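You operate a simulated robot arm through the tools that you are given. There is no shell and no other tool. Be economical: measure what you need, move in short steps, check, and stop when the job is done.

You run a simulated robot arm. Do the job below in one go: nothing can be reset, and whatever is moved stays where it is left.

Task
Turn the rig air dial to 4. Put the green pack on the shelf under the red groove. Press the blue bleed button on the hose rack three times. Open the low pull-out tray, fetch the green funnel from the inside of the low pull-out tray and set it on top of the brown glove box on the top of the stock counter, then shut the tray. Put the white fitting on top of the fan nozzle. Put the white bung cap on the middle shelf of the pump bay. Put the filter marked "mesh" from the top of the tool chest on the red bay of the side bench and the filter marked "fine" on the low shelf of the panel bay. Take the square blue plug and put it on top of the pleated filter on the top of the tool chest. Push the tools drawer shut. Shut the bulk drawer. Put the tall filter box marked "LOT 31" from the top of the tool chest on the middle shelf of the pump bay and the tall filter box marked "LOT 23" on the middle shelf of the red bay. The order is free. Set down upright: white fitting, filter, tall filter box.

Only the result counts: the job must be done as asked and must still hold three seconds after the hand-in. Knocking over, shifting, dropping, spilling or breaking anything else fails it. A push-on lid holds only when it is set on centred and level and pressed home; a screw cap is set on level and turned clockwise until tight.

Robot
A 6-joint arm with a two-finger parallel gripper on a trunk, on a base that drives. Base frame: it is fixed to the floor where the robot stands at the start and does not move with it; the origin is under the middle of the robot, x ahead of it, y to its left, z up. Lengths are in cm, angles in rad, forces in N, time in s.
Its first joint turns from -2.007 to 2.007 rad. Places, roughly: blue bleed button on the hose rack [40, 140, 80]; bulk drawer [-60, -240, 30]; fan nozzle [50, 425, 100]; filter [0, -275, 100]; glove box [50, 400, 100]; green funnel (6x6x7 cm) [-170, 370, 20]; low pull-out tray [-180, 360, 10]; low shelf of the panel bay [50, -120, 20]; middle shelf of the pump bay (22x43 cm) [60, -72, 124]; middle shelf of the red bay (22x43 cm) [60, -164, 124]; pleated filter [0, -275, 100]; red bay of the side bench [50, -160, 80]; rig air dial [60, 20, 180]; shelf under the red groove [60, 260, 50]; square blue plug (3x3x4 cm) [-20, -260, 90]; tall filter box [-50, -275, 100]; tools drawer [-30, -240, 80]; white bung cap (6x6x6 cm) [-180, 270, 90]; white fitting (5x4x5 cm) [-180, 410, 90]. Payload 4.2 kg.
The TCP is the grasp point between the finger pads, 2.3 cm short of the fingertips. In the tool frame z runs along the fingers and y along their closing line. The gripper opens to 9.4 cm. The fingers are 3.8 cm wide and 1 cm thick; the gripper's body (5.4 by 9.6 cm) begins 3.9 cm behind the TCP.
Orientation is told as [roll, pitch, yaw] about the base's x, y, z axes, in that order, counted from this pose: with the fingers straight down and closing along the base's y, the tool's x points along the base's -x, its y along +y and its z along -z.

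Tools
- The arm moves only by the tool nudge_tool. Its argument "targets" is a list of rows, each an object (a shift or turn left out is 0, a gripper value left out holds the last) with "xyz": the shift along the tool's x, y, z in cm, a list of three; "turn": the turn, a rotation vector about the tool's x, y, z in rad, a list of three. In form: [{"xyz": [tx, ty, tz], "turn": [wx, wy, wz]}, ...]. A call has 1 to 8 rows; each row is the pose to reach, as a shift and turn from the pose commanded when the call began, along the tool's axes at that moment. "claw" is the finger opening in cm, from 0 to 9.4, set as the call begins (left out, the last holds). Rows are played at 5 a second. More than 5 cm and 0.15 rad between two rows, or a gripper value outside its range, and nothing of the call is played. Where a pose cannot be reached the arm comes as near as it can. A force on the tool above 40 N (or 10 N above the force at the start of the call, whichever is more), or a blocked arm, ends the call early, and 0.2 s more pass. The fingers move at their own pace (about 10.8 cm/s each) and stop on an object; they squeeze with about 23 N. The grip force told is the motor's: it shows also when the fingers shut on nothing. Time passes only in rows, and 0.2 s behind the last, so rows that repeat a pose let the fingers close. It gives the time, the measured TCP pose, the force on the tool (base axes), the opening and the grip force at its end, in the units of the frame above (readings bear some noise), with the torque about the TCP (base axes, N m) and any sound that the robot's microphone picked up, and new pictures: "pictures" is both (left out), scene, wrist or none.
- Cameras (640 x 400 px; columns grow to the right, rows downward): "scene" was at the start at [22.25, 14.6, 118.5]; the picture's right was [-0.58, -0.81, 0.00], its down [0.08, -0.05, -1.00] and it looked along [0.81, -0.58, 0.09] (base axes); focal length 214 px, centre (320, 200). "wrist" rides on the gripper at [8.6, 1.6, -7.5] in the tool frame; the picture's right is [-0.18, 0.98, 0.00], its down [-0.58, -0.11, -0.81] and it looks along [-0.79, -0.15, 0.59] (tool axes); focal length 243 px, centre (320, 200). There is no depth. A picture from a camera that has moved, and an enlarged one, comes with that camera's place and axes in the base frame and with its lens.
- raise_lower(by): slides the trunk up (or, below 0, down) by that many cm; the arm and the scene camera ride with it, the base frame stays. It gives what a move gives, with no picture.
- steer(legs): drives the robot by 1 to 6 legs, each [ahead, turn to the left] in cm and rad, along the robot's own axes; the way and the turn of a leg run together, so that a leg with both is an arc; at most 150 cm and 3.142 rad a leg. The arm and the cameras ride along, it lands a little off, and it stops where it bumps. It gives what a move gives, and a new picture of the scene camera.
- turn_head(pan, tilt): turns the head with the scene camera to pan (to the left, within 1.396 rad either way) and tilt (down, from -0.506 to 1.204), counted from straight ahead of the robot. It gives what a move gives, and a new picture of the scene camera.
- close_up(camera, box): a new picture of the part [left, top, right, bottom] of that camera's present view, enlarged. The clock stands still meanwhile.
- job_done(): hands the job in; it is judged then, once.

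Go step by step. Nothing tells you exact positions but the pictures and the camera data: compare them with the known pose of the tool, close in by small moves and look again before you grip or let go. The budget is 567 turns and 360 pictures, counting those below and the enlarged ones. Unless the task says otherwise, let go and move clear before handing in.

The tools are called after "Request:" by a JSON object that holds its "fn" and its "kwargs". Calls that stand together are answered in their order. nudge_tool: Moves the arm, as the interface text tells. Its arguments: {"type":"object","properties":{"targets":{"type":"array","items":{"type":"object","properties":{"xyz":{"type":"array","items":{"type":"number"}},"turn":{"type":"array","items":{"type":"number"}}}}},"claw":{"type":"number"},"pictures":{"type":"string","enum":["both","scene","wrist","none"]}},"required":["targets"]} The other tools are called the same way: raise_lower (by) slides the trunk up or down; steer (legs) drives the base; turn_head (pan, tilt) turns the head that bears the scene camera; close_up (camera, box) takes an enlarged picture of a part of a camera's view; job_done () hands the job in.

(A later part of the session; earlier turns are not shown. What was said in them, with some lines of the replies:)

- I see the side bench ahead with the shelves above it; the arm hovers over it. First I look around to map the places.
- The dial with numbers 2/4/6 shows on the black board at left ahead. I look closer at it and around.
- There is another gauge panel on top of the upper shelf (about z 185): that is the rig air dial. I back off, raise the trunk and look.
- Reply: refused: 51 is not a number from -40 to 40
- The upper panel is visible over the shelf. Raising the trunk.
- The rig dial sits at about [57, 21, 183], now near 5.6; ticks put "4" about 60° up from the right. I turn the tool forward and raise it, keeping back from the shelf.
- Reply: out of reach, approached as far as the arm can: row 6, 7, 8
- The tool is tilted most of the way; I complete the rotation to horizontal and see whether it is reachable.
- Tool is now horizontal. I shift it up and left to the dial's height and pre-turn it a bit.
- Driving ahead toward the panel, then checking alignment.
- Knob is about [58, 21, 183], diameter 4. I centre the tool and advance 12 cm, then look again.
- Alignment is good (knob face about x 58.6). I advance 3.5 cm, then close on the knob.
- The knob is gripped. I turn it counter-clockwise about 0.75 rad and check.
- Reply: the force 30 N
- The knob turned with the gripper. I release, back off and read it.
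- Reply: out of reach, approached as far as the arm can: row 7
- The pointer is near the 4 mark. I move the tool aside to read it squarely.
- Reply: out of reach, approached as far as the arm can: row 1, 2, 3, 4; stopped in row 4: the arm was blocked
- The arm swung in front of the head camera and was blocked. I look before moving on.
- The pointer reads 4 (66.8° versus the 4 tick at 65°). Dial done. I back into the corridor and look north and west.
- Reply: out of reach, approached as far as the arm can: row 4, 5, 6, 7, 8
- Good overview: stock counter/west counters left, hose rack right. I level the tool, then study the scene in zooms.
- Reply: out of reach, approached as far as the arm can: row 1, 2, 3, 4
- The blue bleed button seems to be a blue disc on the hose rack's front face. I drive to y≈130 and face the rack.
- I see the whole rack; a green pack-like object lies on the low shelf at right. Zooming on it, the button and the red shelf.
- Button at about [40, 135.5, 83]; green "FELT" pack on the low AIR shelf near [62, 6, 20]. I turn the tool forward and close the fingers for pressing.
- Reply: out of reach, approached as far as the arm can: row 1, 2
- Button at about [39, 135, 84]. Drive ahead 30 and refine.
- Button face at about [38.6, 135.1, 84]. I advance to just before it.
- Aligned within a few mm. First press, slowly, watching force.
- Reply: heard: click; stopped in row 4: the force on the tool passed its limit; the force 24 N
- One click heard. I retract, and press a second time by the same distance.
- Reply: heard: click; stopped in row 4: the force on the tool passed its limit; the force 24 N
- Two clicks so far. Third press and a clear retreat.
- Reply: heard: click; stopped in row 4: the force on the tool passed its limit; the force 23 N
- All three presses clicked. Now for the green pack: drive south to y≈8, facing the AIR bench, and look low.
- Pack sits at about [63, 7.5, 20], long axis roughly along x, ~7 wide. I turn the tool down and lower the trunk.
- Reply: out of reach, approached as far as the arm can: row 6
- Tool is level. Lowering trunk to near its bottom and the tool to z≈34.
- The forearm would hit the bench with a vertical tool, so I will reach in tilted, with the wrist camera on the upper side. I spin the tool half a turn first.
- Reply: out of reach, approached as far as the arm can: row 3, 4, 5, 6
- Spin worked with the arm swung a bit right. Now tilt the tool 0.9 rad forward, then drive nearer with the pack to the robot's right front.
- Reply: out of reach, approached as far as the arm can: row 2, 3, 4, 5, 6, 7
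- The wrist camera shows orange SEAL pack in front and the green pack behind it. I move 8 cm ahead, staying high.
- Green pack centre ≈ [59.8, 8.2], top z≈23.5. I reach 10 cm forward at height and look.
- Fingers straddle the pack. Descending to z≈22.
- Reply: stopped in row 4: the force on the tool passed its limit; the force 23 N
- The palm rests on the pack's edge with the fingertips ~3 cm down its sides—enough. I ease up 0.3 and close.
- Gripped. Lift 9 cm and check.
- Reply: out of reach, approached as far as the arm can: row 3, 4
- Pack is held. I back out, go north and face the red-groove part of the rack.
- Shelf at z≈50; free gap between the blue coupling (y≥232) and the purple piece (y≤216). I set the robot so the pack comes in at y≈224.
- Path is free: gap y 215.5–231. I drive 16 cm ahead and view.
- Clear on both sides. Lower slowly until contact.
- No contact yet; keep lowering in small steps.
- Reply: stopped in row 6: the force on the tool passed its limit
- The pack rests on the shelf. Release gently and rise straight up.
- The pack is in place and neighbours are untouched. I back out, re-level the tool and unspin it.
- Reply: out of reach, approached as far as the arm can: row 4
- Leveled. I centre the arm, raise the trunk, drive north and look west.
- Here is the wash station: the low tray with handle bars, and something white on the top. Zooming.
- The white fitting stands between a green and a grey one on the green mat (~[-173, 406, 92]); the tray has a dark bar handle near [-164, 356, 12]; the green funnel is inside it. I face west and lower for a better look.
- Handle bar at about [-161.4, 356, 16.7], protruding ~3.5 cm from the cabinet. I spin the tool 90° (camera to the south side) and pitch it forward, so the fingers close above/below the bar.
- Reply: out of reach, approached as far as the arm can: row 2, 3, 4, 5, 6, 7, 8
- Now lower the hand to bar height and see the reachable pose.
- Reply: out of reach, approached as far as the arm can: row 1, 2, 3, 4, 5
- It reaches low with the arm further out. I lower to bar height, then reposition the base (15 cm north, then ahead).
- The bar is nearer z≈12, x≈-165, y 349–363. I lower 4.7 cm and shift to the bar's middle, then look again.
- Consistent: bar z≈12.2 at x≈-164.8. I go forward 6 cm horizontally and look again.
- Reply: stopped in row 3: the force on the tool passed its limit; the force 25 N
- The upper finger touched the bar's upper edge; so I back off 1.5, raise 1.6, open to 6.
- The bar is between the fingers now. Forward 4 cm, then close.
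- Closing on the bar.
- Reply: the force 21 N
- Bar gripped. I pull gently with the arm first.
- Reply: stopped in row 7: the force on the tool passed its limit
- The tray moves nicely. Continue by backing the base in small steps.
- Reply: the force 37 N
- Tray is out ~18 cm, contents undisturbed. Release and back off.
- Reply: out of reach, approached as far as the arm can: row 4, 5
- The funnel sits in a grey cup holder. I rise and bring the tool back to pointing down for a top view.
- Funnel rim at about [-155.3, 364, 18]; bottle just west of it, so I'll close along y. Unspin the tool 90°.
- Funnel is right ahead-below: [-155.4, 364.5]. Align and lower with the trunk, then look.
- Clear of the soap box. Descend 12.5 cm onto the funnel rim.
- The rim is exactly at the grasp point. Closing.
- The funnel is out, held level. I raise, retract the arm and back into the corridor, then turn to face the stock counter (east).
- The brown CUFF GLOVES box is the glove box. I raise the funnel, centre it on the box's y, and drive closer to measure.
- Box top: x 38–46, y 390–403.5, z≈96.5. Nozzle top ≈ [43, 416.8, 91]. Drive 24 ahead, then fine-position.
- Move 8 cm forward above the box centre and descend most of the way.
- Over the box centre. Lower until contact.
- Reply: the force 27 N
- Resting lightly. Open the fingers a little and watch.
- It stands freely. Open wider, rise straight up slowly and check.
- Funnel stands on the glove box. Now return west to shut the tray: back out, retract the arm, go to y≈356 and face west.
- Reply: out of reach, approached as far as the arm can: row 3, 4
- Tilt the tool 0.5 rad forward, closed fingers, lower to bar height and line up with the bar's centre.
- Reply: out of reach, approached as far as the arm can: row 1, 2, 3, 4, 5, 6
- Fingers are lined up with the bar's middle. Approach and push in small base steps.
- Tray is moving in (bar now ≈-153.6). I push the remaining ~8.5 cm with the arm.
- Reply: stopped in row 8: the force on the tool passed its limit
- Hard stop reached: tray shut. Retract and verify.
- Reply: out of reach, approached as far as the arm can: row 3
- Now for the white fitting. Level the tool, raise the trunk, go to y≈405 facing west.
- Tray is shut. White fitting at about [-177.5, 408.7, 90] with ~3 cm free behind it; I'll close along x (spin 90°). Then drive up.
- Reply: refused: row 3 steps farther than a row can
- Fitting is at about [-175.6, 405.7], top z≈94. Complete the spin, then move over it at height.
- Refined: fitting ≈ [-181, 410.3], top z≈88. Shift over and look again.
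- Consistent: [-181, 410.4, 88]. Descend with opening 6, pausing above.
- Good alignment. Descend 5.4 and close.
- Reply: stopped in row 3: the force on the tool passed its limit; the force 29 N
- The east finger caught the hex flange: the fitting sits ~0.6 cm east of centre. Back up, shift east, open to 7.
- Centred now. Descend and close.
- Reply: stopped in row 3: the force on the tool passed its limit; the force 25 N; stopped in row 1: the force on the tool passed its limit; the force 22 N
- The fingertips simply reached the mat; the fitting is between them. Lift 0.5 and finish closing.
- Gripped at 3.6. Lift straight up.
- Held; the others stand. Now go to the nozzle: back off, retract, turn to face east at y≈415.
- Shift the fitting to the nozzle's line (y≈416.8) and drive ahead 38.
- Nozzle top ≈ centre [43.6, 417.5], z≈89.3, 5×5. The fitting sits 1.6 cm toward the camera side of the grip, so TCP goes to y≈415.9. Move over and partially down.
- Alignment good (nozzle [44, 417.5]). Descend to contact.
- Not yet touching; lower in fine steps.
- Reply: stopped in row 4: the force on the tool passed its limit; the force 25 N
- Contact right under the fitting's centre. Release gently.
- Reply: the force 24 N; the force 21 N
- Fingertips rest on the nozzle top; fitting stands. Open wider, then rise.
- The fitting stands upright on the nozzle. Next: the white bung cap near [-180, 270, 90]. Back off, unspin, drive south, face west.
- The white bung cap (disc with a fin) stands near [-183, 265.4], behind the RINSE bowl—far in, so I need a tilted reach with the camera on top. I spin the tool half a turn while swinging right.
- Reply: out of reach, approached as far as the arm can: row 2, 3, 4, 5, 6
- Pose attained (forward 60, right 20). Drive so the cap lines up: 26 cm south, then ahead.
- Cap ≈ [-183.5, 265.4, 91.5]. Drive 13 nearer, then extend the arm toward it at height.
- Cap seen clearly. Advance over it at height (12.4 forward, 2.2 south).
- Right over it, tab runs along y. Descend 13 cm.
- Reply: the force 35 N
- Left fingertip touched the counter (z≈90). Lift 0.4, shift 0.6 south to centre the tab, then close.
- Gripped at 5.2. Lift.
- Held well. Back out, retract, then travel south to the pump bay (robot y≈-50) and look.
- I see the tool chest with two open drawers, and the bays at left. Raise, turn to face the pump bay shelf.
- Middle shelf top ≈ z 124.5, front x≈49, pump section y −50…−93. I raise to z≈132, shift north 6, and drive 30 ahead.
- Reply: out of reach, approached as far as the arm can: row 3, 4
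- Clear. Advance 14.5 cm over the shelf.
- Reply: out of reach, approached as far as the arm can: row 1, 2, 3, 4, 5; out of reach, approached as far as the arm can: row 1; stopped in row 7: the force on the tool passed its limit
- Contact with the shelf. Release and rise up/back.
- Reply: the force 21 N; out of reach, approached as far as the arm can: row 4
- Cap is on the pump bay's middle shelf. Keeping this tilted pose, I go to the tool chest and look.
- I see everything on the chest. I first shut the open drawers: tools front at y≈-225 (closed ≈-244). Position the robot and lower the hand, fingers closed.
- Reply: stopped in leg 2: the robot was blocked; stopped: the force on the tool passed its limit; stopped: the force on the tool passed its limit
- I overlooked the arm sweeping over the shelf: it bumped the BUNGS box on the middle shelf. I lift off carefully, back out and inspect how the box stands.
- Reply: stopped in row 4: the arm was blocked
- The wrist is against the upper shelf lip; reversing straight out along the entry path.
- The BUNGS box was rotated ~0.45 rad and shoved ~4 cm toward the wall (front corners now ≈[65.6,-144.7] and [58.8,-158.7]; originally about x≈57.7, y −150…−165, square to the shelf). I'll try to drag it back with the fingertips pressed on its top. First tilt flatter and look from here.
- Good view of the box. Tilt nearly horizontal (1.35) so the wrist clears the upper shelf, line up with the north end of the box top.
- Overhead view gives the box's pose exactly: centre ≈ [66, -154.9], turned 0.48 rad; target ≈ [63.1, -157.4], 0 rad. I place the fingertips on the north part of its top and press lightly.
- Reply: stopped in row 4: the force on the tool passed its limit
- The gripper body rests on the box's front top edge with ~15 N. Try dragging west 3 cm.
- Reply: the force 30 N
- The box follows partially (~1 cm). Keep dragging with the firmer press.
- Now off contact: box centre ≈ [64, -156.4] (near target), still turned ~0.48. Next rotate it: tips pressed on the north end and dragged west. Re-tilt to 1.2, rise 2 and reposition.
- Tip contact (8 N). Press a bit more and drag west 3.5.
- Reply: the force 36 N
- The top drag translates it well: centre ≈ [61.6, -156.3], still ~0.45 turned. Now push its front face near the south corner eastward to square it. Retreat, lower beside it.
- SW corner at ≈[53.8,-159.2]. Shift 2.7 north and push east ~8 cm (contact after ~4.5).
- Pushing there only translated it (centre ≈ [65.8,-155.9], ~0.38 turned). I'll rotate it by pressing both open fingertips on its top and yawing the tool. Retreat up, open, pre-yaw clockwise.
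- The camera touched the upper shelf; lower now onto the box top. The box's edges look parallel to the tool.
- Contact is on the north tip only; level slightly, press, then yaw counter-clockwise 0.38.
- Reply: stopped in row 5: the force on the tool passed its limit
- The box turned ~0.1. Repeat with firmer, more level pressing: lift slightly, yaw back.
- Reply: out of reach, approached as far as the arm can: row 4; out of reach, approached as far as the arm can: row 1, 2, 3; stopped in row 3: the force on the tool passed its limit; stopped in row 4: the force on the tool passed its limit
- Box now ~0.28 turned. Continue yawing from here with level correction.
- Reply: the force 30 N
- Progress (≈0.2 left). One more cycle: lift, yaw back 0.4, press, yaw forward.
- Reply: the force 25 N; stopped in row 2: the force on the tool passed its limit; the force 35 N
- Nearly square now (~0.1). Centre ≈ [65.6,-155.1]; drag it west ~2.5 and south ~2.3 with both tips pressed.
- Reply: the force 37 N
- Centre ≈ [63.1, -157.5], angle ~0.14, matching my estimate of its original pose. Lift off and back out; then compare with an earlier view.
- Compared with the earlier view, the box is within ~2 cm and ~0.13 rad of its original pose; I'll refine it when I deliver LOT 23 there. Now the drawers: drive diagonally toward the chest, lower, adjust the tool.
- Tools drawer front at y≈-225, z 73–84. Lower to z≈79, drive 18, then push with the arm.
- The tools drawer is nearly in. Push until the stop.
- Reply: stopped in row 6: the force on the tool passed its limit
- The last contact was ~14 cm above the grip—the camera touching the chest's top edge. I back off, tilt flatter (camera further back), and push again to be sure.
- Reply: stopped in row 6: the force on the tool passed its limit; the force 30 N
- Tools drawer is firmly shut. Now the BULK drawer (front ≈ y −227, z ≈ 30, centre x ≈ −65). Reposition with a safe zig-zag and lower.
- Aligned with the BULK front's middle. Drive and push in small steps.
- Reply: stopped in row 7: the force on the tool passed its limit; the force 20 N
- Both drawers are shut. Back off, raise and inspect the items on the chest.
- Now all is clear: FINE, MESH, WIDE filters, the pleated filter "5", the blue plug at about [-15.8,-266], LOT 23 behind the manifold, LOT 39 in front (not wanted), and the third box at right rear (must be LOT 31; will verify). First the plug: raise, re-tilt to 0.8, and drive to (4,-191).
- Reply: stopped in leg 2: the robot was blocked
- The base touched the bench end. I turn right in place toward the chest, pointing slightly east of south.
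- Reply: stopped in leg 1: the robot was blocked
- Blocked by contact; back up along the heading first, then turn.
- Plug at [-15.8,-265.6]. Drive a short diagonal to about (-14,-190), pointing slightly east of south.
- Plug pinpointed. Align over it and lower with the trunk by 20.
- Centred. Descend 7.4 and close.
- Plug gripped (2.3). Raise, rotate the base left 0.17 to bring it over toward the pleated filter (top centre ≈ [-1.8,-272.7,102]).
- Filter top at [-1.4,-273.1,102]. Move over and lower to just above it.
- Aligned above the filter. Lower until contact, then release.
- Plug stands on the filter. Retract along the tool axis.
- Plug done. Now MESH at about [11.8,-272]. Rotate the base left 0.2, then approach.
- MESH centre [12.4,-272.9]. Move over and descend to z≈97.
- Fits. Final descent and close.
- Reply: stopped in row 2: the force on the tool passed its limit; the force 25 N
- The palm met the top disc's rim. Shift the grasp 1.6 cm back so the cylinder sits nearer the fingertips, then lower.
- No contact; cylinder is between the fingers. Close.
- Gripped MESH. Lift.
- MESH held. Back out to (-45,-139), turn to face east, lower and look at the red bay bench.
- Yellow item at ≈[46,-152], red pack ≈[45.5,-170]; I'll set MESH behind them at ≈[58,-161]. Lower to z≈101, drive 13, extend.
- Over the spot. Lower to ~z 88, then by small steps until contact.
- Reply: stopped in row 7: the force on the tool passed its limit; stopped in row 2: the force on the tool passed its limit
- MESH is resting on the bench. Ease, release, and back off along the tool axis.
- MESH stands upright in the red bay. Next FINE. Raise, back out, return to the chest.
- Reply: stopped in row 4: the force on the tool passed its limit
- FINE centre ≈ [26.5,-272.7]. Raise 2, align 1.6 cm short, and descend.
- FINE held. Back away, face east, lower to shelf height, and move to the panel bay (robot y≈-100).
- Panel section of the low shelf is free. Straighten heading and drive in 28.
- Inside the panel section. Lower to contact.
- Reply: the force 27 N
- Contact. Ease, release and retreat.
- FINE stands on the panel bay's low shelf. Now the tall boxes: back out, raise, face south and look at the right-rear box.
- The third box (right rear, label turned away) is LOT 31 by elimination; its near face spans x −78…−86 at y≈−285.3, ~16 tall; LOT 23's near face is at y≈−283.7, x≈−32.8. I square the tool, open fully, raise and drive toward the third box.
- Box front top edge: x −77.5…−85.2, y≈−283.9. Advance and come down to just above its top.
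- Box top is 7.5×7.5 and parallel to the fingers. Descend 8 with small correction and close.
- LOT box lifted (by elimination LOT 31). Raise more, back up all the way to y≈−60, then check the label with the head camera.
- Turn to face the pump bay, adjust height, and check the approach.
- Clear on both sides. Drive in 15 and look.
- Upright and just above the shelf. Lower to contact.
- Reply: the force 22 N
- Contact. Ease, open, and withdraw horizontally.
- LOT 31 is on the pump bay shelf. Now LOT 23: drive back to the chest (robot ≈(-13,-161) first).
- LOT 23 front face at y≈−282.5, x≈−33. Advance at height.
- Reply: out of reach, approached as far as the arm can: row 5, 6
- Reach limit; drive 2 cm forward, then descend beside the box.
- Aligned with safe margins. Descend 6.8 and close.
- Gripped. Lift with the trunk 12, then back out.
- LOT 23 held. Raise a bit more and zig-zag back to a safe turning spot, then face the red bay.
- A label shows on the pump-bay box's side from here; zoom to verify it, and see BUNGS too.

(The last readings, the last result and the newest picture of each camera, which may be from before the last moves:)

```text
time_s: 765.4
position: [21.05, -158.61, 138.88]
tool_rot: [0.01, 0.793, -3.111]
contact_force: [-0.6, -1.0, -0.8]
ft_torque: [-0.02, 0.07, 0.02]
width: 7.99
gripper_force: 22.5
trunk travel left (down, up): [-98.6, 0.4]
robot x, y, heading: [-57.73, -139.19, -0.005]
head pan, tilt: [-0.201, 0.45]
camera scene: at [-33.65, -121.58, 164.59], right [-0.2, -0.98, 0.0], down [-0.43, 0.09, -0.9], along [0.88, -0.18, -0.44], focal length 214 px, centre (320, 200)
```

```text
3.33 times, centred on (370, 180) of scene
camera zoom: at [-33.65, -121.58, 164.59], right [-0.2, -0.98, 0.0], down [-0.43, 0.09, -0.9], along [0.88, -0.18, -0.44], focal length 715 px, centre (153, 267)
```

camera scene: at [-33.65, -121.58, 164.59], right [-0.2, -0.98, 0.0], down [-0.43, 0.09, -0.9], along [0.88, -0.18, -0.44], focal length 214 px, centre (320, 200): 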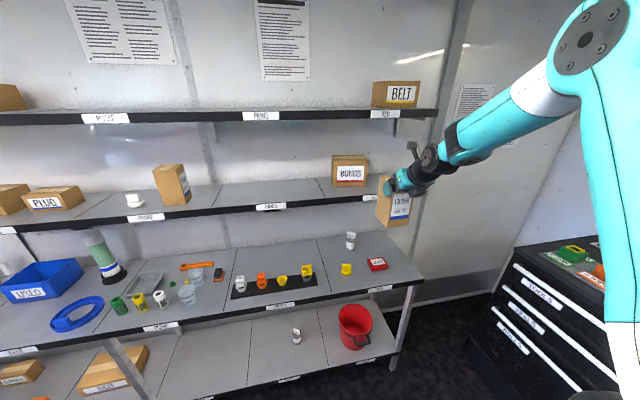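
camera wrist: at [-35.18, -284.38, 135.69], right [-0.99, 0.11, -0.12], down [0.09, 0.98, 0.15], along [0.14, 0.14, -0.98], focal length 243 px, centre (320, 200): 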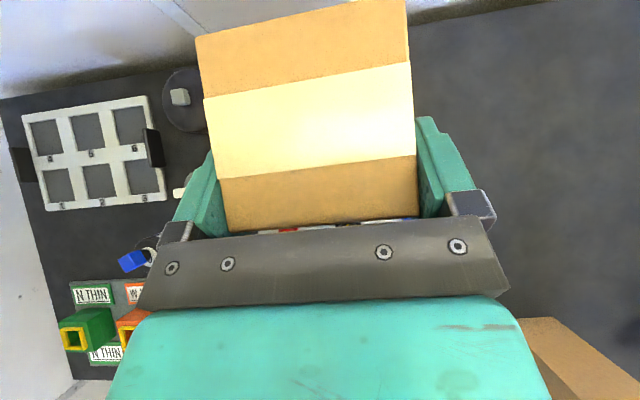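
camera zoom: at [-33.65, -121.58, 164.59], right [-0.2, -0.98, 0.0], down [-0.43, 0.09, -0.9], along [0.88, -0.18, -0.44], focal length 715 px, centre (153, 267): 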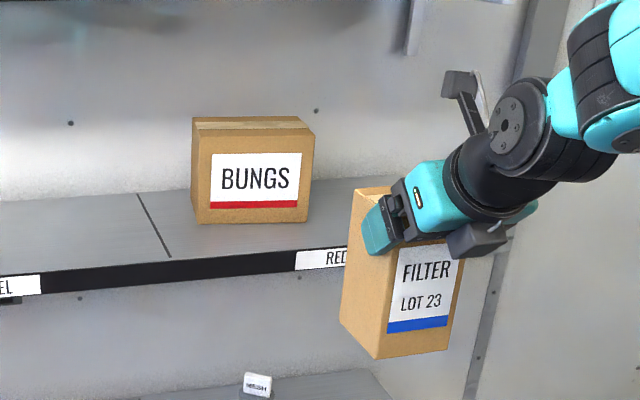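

LOT 31 confirmed. Now place LOT 23 at y≈−177: shift the base 18 cm south, keep z≈139.6.

Request:
{"fn": "nudge_tool", "kwargs": {"targets": [{"xyz": [0.5, 0, -0.5]}, {"xyz": [0.5, 0, -0.5]}], "pictures": "none"}}

Request:
{"fn": "steer", "kwargs": {"legs": [[0, -1.565], [18.5, 0], [0, 1.57], [18, 0]]}}

Request:
{"fn": "nudge_tool", "kwargs": {"targets": [{"xyz": [0, 0, 0]}], "pictures": "wrist"}}

```text
time_s: 766.0
position: [21.07, -158.58, 139.63]
tool_rot: [0.01, 0.794, -3.114]
contact_force: [-0.4, 0.5, -1.7]
ft_torque: [-0.01, 0.03, 0.04]
width: 7.96
gripper_force: 23.0
trunk travel left (down, up): [-98.6, 0.4]
robot x, y, heading: [-57.71, -139.37, -0.003]
head pan, tilt: [-0.201, 0.45]
```

```text
time_s: 776.2
position: [40.22, -174.15, 139.65]
tool_rot: [0.012, 0.794, -3.078]
contact_force: [-0.6, 0.3, -0.6]
ft_torque: [-0.01, 0.06, -0.02]
width: 8.01
gripper_force: 23.1
trunk travel left (down, up): [-98.6, 0.4]
robot x, y, heading: [-39.54, -157.1, 0.029]
head pan, tilt: [-0.201, 0.45]
camera scene: at [-15.64, -138.88, 164.6], right [-0.17, -0.98, 0.0], down [-0.43, 0.08, -0.9], along [0.89, -0.16, -0.44], focal length 214 px, centre (320, 200)
```

scene: 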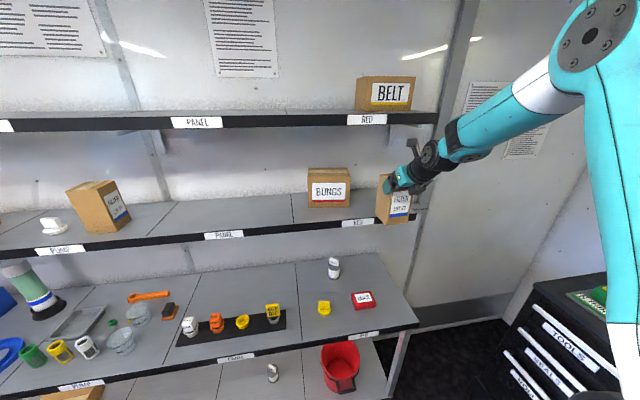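

```text
time_s: 776.6
position: [40.33, -174.05, 139.65]
tool_rot: [0.011, 0.792, -3.078]
contact_force: [0.6, -0.1, -1.5]
ft_torque: [-0.03, 0.04, -0.04]
width: 7.98
gripper_force: 23.0
trunk travel left (down, up): [-98.6, 0.4]
robot x, y, heading: [-39.34, -157.08, 0.026]
head pan, tilt: [-0.201, 0.45]
camera wrist: at [41.1, -175.56, 150.92], right [-0.07, -0.99, -0.12], down [-0.99, 0.06, 0.15], along [-0.14, 0.13, -0.98], focal length 243 px, centre (320, 200)
```

wrist: 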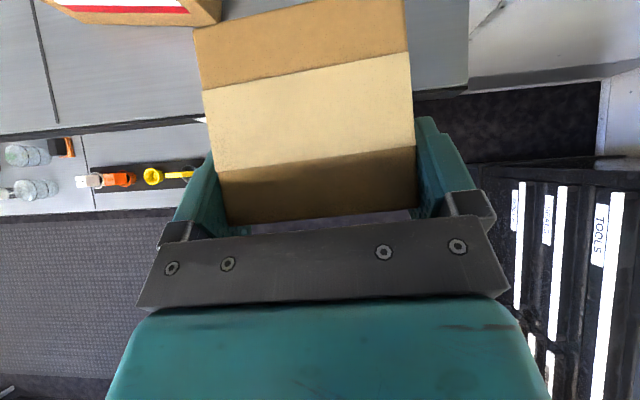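

Shelf end at y≈−187; shift 3.7 south, then drive 14 in.

Request:
{"fn": "nudge_tool", "kwargs": {"targets": [{"xyz": [0, 1.8, 0]}, {"xyz": [0, 3.7, 0]}, {"xyz": [0, 3.7, 0]}], "pictures": "none"}}

Request:
{"fn": "steer", "kwargs": {"legs": [[14, -0.025]]}}

Request:
{"fn": "close_up", "kwargs": {"camera": "scene", "box": [280, 110, 480, 250]}}

```text
time_s: 777.4
position: [40.69, -177.75, 139.64]
tool_rot: [0.011, 0.793, -3.078]
contact_force: [-0.3, 0.0, -1.9]
ft_torque: [0.01, 0.06, 0.0]
width: 7.97
gripper_force: 23.7
trunk travel left (down, up): [-98.6, 0.4]
robot x, y, heading: [-39.23, -157.32, 0.03]
head pan, tilt: [-0.201, 0.45]
```

```text
time_s: 778.8
position: [54.1, -179.37, 139.8]
tool_rot: [0.01, 0.794, -3.101]
contact_force: [-1.0, -0.1, -1.7]
ft_torque: [-0.02, 0.05, -0.01]
width: 7.98
gripper_force: 23.0
trunk travel left (down, up): [-98.6, 0.4]
robot x, y, heading: [-25.01, -157.14, -0.002]
head pan, tilt: [-0.201, 0.45]
camera scene: at [-1.06, -139.22, 164.6], right [-0.2, -0.98, 0.0], down [-0.43, 0.09, -0.9], along [0.88, -0.18, -0.44], focal length 214 px, centre (320, 200)
```

scene: 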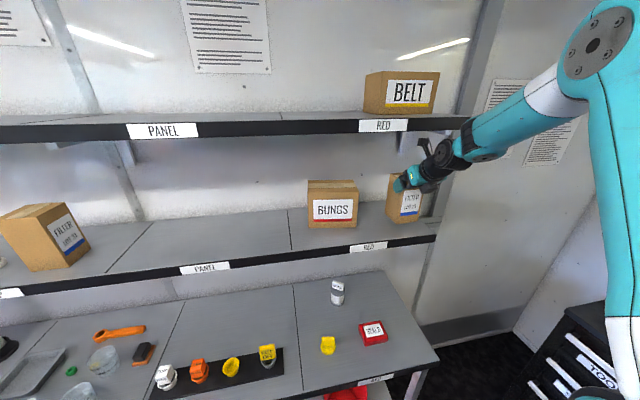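

```text
2.86 times, centred on (380, 180) of scene
camera zoom: at [-1.06, -139.22, 164.6], right [-0.2, -0.98, 0.0], down [-0.43, 0.09, -0.9], along [0.88, -0.18, -0.44], focal length 613 px, centre (149, 257)
```

zoom: 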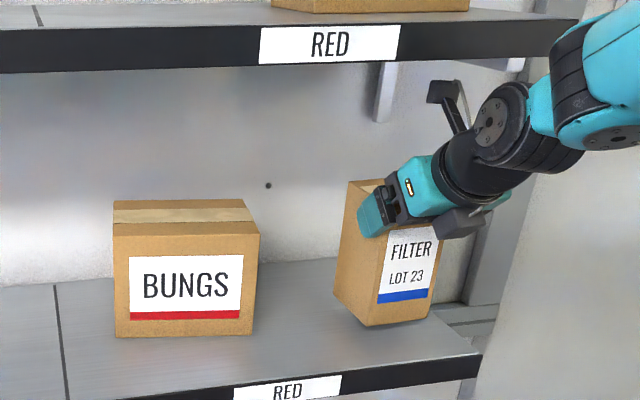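

Good. Shift 1.2 north and lower to contact.

Request:
{"fn": "nudge_tool", "kwargs": {"targets": [{"xyz": [0, -1.2, 0]}, {"xyz": [-0.5, -1.2, 0.5]}, {"xyz": [-0.9, -1.2, 0.9]}, {"xyz": [-1.2, -1.2, 1.2]}, {"xyz": [-1.5, -1.2, 1.5]}, {"xyz": [-1.8, -1.2, 1.8]}, {"xyz": [-2.1, -1.2, 2.0]}], "pictures": "none"}}

```text
time_s: 780.4
position: [54.1, -178.14, 136.82]
tool_rot: [0.012, 0.799, -3.101]
contact_force: [0.8, 1.2, 22.4]
ft_torque: [1.05, -0.06, 0.16]
width: 7.98
gripper_force: 23.1
trunk travel left (down, up): [-98.6, 0.4]
robot x, y, heading: [-25.49, -157.28, 0.0]
head pan, tilt: [-0.201, 0.45]
```

Request:
{"fn": "nudge_tool", "kwargs": {"targets": [{"xyz": [0.15, 0, -0.15]}, {"xyz": [0.15, 0, -0.15]}], "pictures": "none"}}

Request:
{"fn": "nudge_tool", "kwargs": {"targets": [{"xyz": [0, 0, 0]}, {"xyz": [0, 0, 0]}, {"xyz": [0.1, 0, -0.4]}, {"xyz": [-0.8, 0, -1.5]}, {"xyz": [-2.9, 0, -3.6]}, {"xyz": [-5.7, 0, -6.4]}, {"xyz": [-8.5, 0, -9.2]}], "claw": 9.4, "pictures": "none"}}

Request:
{"fn": "close_up", "kwargs": {"camera": "scene", "box": [280, 110, 480, 250]}}

```text
time_s: 781.0
position: [54.02, -178.16, 136.82]
tool_rot: [0.011, 0.791, -3.103]
contact_force: [3.4, 2.1, 9.3]
ft_torque: [0.59, -0.57, -0.18]
width: 7.96
gripper_force: 22.6
trunk travel left (down, up): [-98.6, 0.4]
robot x, y, heading: [-25.14, -157.18, 0.009]
head pan, tilt: [-0.201, 0.45]
```

```text
time_s: 782.5
position: [41.45, -178.62, 137.41]
tool_rot: [0.013, 0.794, -3.102]
contact_force: [1.6, -0.5, -0.7]
ft_torque: [0.0, 0.02, 0.0]
width: 9.39
gripper_force: 0.1
trunk travel left (down, up): [-98.6, 0.4]
robot x, y, heading: [-24.87, -157.17, 0.002]
head pan, tilt: [-0.201, 0.45]
```

```text
2.86 times, centred on (380, 180) of scene
camera zoom: at [-0.98, -139.22, 164.59], right [-0.2, -0.98, 0.0], down [-0.43, 0.09, -0.9], along [0.88, -0.18, -0.44], focal length 613 px, centre (149, 257)
```

zoom: 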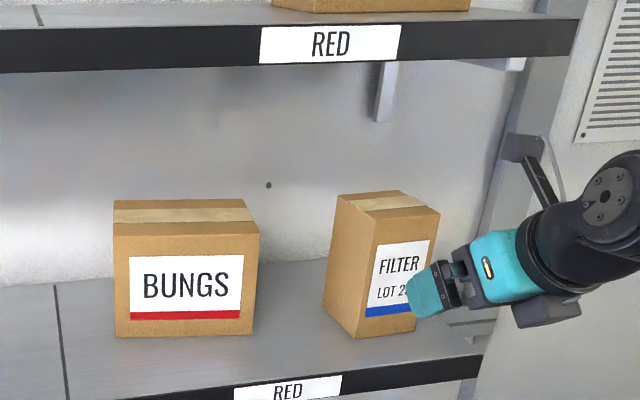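

LOT 23 stands upright in the red bay. Last: fine-tune BUNGS (currently ~0.17 rad turned, ~2 cm north of its original spot). Move the base north of it and prepare the flat pressing pose.

Request:
{"fn": "steer", "kwargs": {"legs": [[-38, 0], [0, 1.57], [27, 0], [0, -1.57]]}}

Request:
{"fn": "nudge_tool", "kwargs": {"targets": [{"xyz": [1.1, 1.5, -1], "turn": [0, 0.13, 0]}, {"xyz": [2.2, 3, -2.1], "turn": [0, 0.26, 0]}, {"xyz": [3.3, 4.9, -3.2], "turn": [0, 0.41, 0]}, {"xyz": [3.3, 4.9, -3.2], "turn": [0, 0.41, 0]}], "claw": 9.4, "pictures": "none"}}

```text
time_s: 794.0
position: [3.92, -150.49, 137.35]
tool_rot: [0.01, 0.794, -3.08]
contact_force: [-0.5, -0.3, -0.2]
ft_torque: [0.02, -0.03, 0.01]
width: 9.41
gripper_force: 0.1
trunk travel left (down, up): [-98.6, 0.4]
robot x, y, heading: [-63.39, -130.49, 0.021]
head pan, tilt: [-0.201, 0.45]
camera scene: at [-39.54, -112.13, 164.59], right [-0.17, -0.98, 0.0], down [-0.43, 0.08, -0.9], along [0.89, -0.16, -0.44], focal length 214 px, centre (320, 200)
```

scene: 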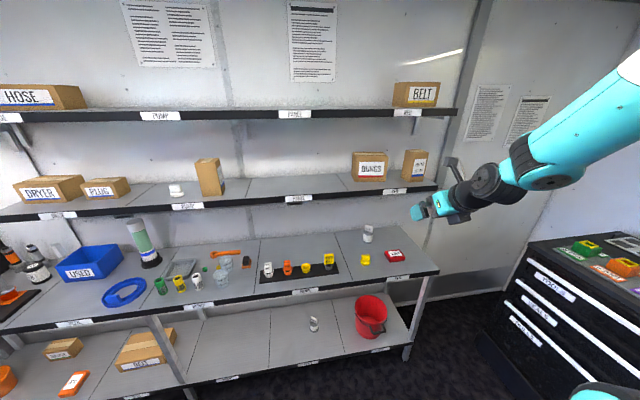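

```text
time_s: 795.0
position: [4.2, -155.52, 142.06]
tool_rot: [0.023, 1.206, -3.066]
contact_force: [0.3, 0.3, -0.6]
ft_torque: [0.01, 0.01, 0.03]
width: 9.39
gripper_force: 0.1
trunk travel left (down, up): [-98.6, 0.4]
robot x, y, heading: [-63.38, -130.55, 0.029]
head pan, tilt: [-0.201, 0.45]
```

Request:
{"fn": "steer", "kwargs": {"legs": [[0, -0.025], [47, 0]]}}

Request:
{"fn": "nudge_tool", "kwargs": {"targets": [{"xyz": [0, 0, 0]}], "pictures": "wrist"}}

```text
time_s: 798.2
position: [51.23, -156.84, 142.07]
tool_rot: [0.02, 1.204, -3.088]
contact_force: [0.1, -0.1, -0.4]
ft_torque: [0.04, -0.04, -0.03]
width: 9.39
gripper_force: 0.1
trunk travel left (down, up): [-98.6, 0.4]
robot x, y, heading: [-15.74, -130.34, 0.004]
head pan, tilt: [-0.201, 0.45]
camera scene: at [8.39, -112.5, 164.6], right [-0.19, -0.98, 0.0], down [-0.43, 0.08, -0.9], along [0.88, -0.18, -0.44], focal length 214 px, centre (320, 200)
```

scene: 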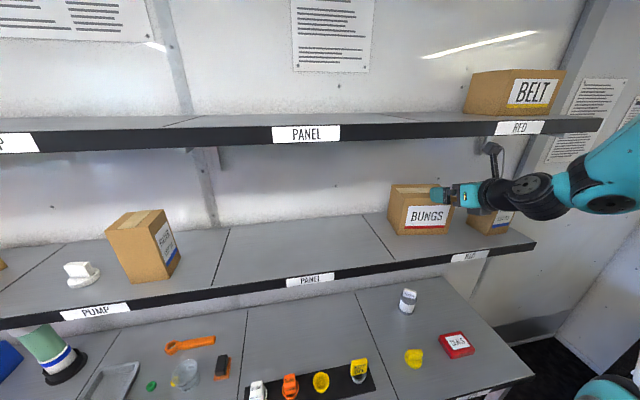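

```text
time_s: 798.6
position: [51.27, -156.71, 142.12]
tool_rot: [0.023, 1.204, -3.088]
contact_force: [-0.1, -0.5, -0.5]
ft_torque: [-0.02, 0.03, 0.02]
width: 9.42
gripper_force: 0.2
trunk travel left (down, up): [-98.6, 0.4]
robot x, y, heading: [-15.52, -130.75, 0.009]
head pan, tilt: [-0.201, 0.45]
camera wrist: at [47.46, -158.42, 152.7], right [-0.03, -0.99, -0.16], down [-0.96, 0.08, -0.25], along [0.26, 0.15, -0.95], focal length 243 px, centre (320, 200)
```

wrist: 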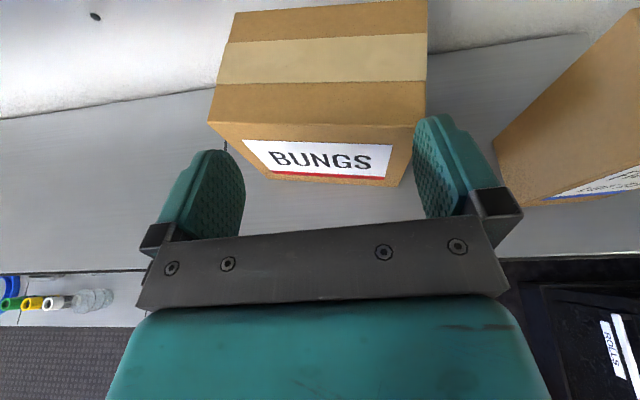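

Box front edge now: [58.2,-147.7]→[55.8,-163.1] (0.154 rad). Go over its centre with a small clockwise pre-yaw and press down.

Request:
{"fn": "nudge_tool", "kwargs": {"targets": [{"xyz": [1.2, 0, 3.1], "turn": [-0.07, 0, 0.03]}, {"xyz": [2.4, 0, 6.2], "turn": [-0.14, 0, 0.065]}, {"xyz": [3.6, 0, 9.4], "turn": [-0.14, 0, 0.065]}, {"xyz": [2.6, 0, 9.8], "turn": [-0.14, 0, 0.065]}, {"xyz": [2.2, 0, 9.95], "turn": [-0.14, 0, 0.065]}, {"xyz": [1.9, 0, 10.05], "turn": [-0.14, 0, 0.065]}, {"xyz": [1.75, 0, 10.1], "turn": [-0.14, 0, 0.065]}], "pictures": "none"}}

```text
time_s: 800.2
position: [61.41, -156.41, 140.61]
tool_rot: [-0.003, 1.216, 3.017]
contact_force: [2.5, 1.0, 28.7]
ft_torque: [-0.49, -0.42, -0.21]
width: 9.36
gripper_force: 0.2
trunk travel left (down, up): [-98.6, 0.4]
robot x, y, heading: [-15.81, -130.42, 0.002]
head pan, tilt: [-0.201, 0.45]
```

Both tips press evenly (29 N). Yaw counter-clockwise 0.3 while pressed, and view.

Request:
{"fn": "nudge_tool", "kwargs": {"targets": [{"xyz": [-0.03, 0, 0], "turn": [0.07, 0, -0.027]}, {"xyz": [-0.05, 0, 0], "turn": [0.14, 0, -0.054]}, {"xyz": [-0.05, 0, 0], "turn": [0.21, 0, -0.08]}, {"xyz": [-0.05, 0, 0], "turn": [0.28, 0, -0.107]}], "pictures": "wrist"}}

```text
time_s: 800.9
position: [61.38, -156.54, 140.59]
tool_rot: [0.001, 1.222, -3.122]
contact_force: [1.3, -1.3, 7.9]
ft_torque: [0.13, -0.13, -0.25]
width: 9.35
gripper_force: 0.0
trunk travel left (down, up): [-98.6, 0.4]
robot x, y, heading: [-16.03, -130.28, -0.0]
head pan, tilt: [-0.201, 0.45]
stopped in row 3: the force on the tool passed its limit (the readings are from after the stop); the commanded pose is now the measured one
camera wrist: at [57.34, -158.27, 151.12], right [-0.04, -0.98, -0.17], down [-0.96, 0.09, -0.27], along [0.28, 0.15, -0.95], focal length 243 px, centre (320, 200)
```

wrist: 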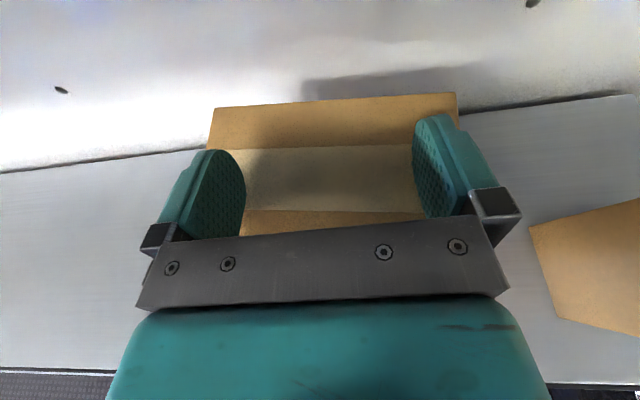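

Now only ~0.08 left. Press again, yaw a little more and drag 2.2 cm south.

Request:
{"fn": "nudge_tool", "kwargs": {"targets": [{"xyz": [-0.2, 0, 0.05], "turn": [0.04, 0, -0.01]}, {"xyz": [-0.25, 0.5, 0], "turn": [0.08, 0, -0.02]}, {"xyz": [-0.25, 1.2, -0.1], "turn": [0.11, 0, -0.03]}, {"xyz": [-0.25, 1.9, -0.2], "turn": [0.12, 0, -0.035]}, {"xyz": [-0.25, 2.5, -0.3], "turn": [0.12, 0, -0.035]}], "pictures": "wrist"}}

```text
time_s: 802.1
position: [60.9, -158.7, 140.48]
tool_rot: [-0.023, 1.222, -3.013]
contact_force: [3.5, 9.1, 27.1]
ft_torque: [-0.79, -0.66, 0.31]
width: 9.03
gripper_force: 0.0
trunk travel left (down, up): [-98.6, 0.4]
robot x, y, heading: [-15.39, -130.39, 0.002]
head pan, tilt: [-0.201, 0.45]
camera wrist: at [57.22, -161.11, 151.14], right [0.08, -0.98, -0.18], down [-0.96, -0.03, -0.27], along [0.26, 0.2, -0.95], focal length 243 px, centre (320, 200)
```

wrist: 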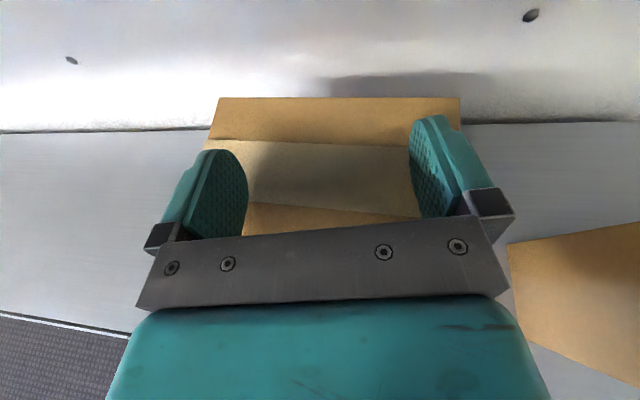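

Square (≈0.02) and at the intended place (face centre ≈[57.1,-158]). Lift off carefully and withdraw.

Request:
{"fn": "nudge_tool", "kwargs": {"targets": [{"xyz": [0.6, 0, -0.2]}, {"xyz": [1.3, 0, -0.5]}, {"xyz": [0.3, 0, -3.8]}, {"xyz": [-1, 0, -7.5]}, {"xyz": [-2.4, 0, -11.5]}, {"xyz": [-3.8, 0, -15.5]}], "pictures": "none"}}

Request:
{"fn": "steer", "kwargs": {"legs": [[-40, 0]]}}

Request:
{"fn": "close_up", "kwargs": {"camera": "scene", "box": [120, 100, 480, 325]}}

```text
time_s: 803.5
position: [45.33, -161.27, 142.1]
tool_rot: [-0.023, 1.216, -3.019]
contact_force: [0.3, 0.3, -0.5]
ft_torque: [-0.02, 0.03, -0.03]
width: 9.39
gripper_force: 0.1
trunk travel left (down, up): [-98.6, 0.4]
robot x, y, heading: [-15.9, -130.6, 0.008]
head pan, tilt: [-0.201, 0.45]
```

```text
time_s: 805.9
position: [6.12, -161.27, 142.08]
tool_rot: [-0.026, 1.218, -3.016]
contact_force: [0.6, -0.9, -0.6]
ft_torque: [0.01, 0.0, -0.03]
width: 9.37
gripper_force: 0.1
trunk travel left (down, up): [-98.6, 0.4]
robot x, y, heading: [-54.78, -130.54, 0.009]
head pan, tilt: [-0.201, 0.45]
camera scene: at [-30.94, -112.68, 164.59], right [-0.19, -0.98, 0.0], down [-0.43, 0.08, -0.9], along [0.88, -0.17, -0.44], focal length 214 px, centre (320, 200)
```

scene: 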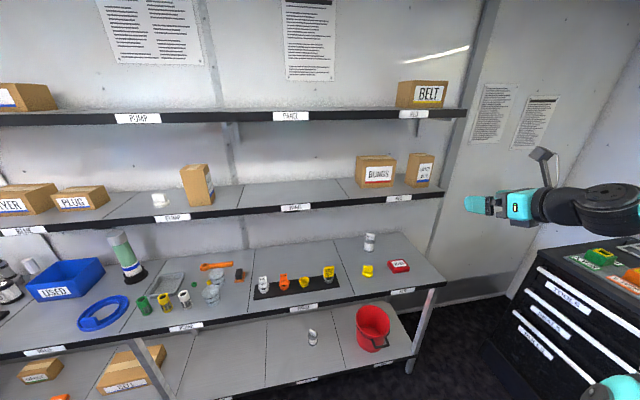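

```text
1.78 times, centred on (300, 212) of scene
camera zoom: at [-30.94, -112.68, 164.59], right [-0.19, -0.98, 0.0], down [-0.43, 0.08, -0.9], along [0.88, -0.17, -0.44], focal length 381 px, centre (356, 178)
```

zoom: 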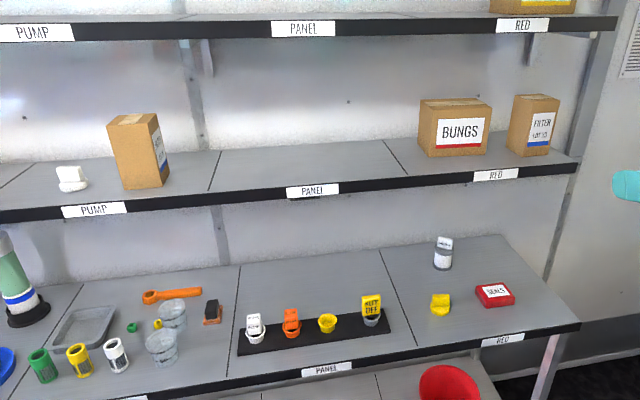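

Everything stands where it should: both boxes, the cap, MESH and FINE upright, and BUNGS back in place with the hand clear. I hand in now.

Request:
{"fn": "job_done", "kwargs": {}}

```text
The job is handed in.
```

I handed the job in with every item done, but I bumped the BUNGS box on the red bay's middle shelf along the way and could only put it back by estimate. The arm rotated it by about 0.5 rad and shoved it a few cm toward the wall. I pressed and dragged it back to within about 1–2 cm and 0.1 rad of where my earlier pictures put it. If that counts as shifting something else, it may fail the job.

The robot's base also touched the end of the side bench while I was working at the tool chest. The wrist camera touched shelf undersides a few times. I saw nothing move from those contacts.
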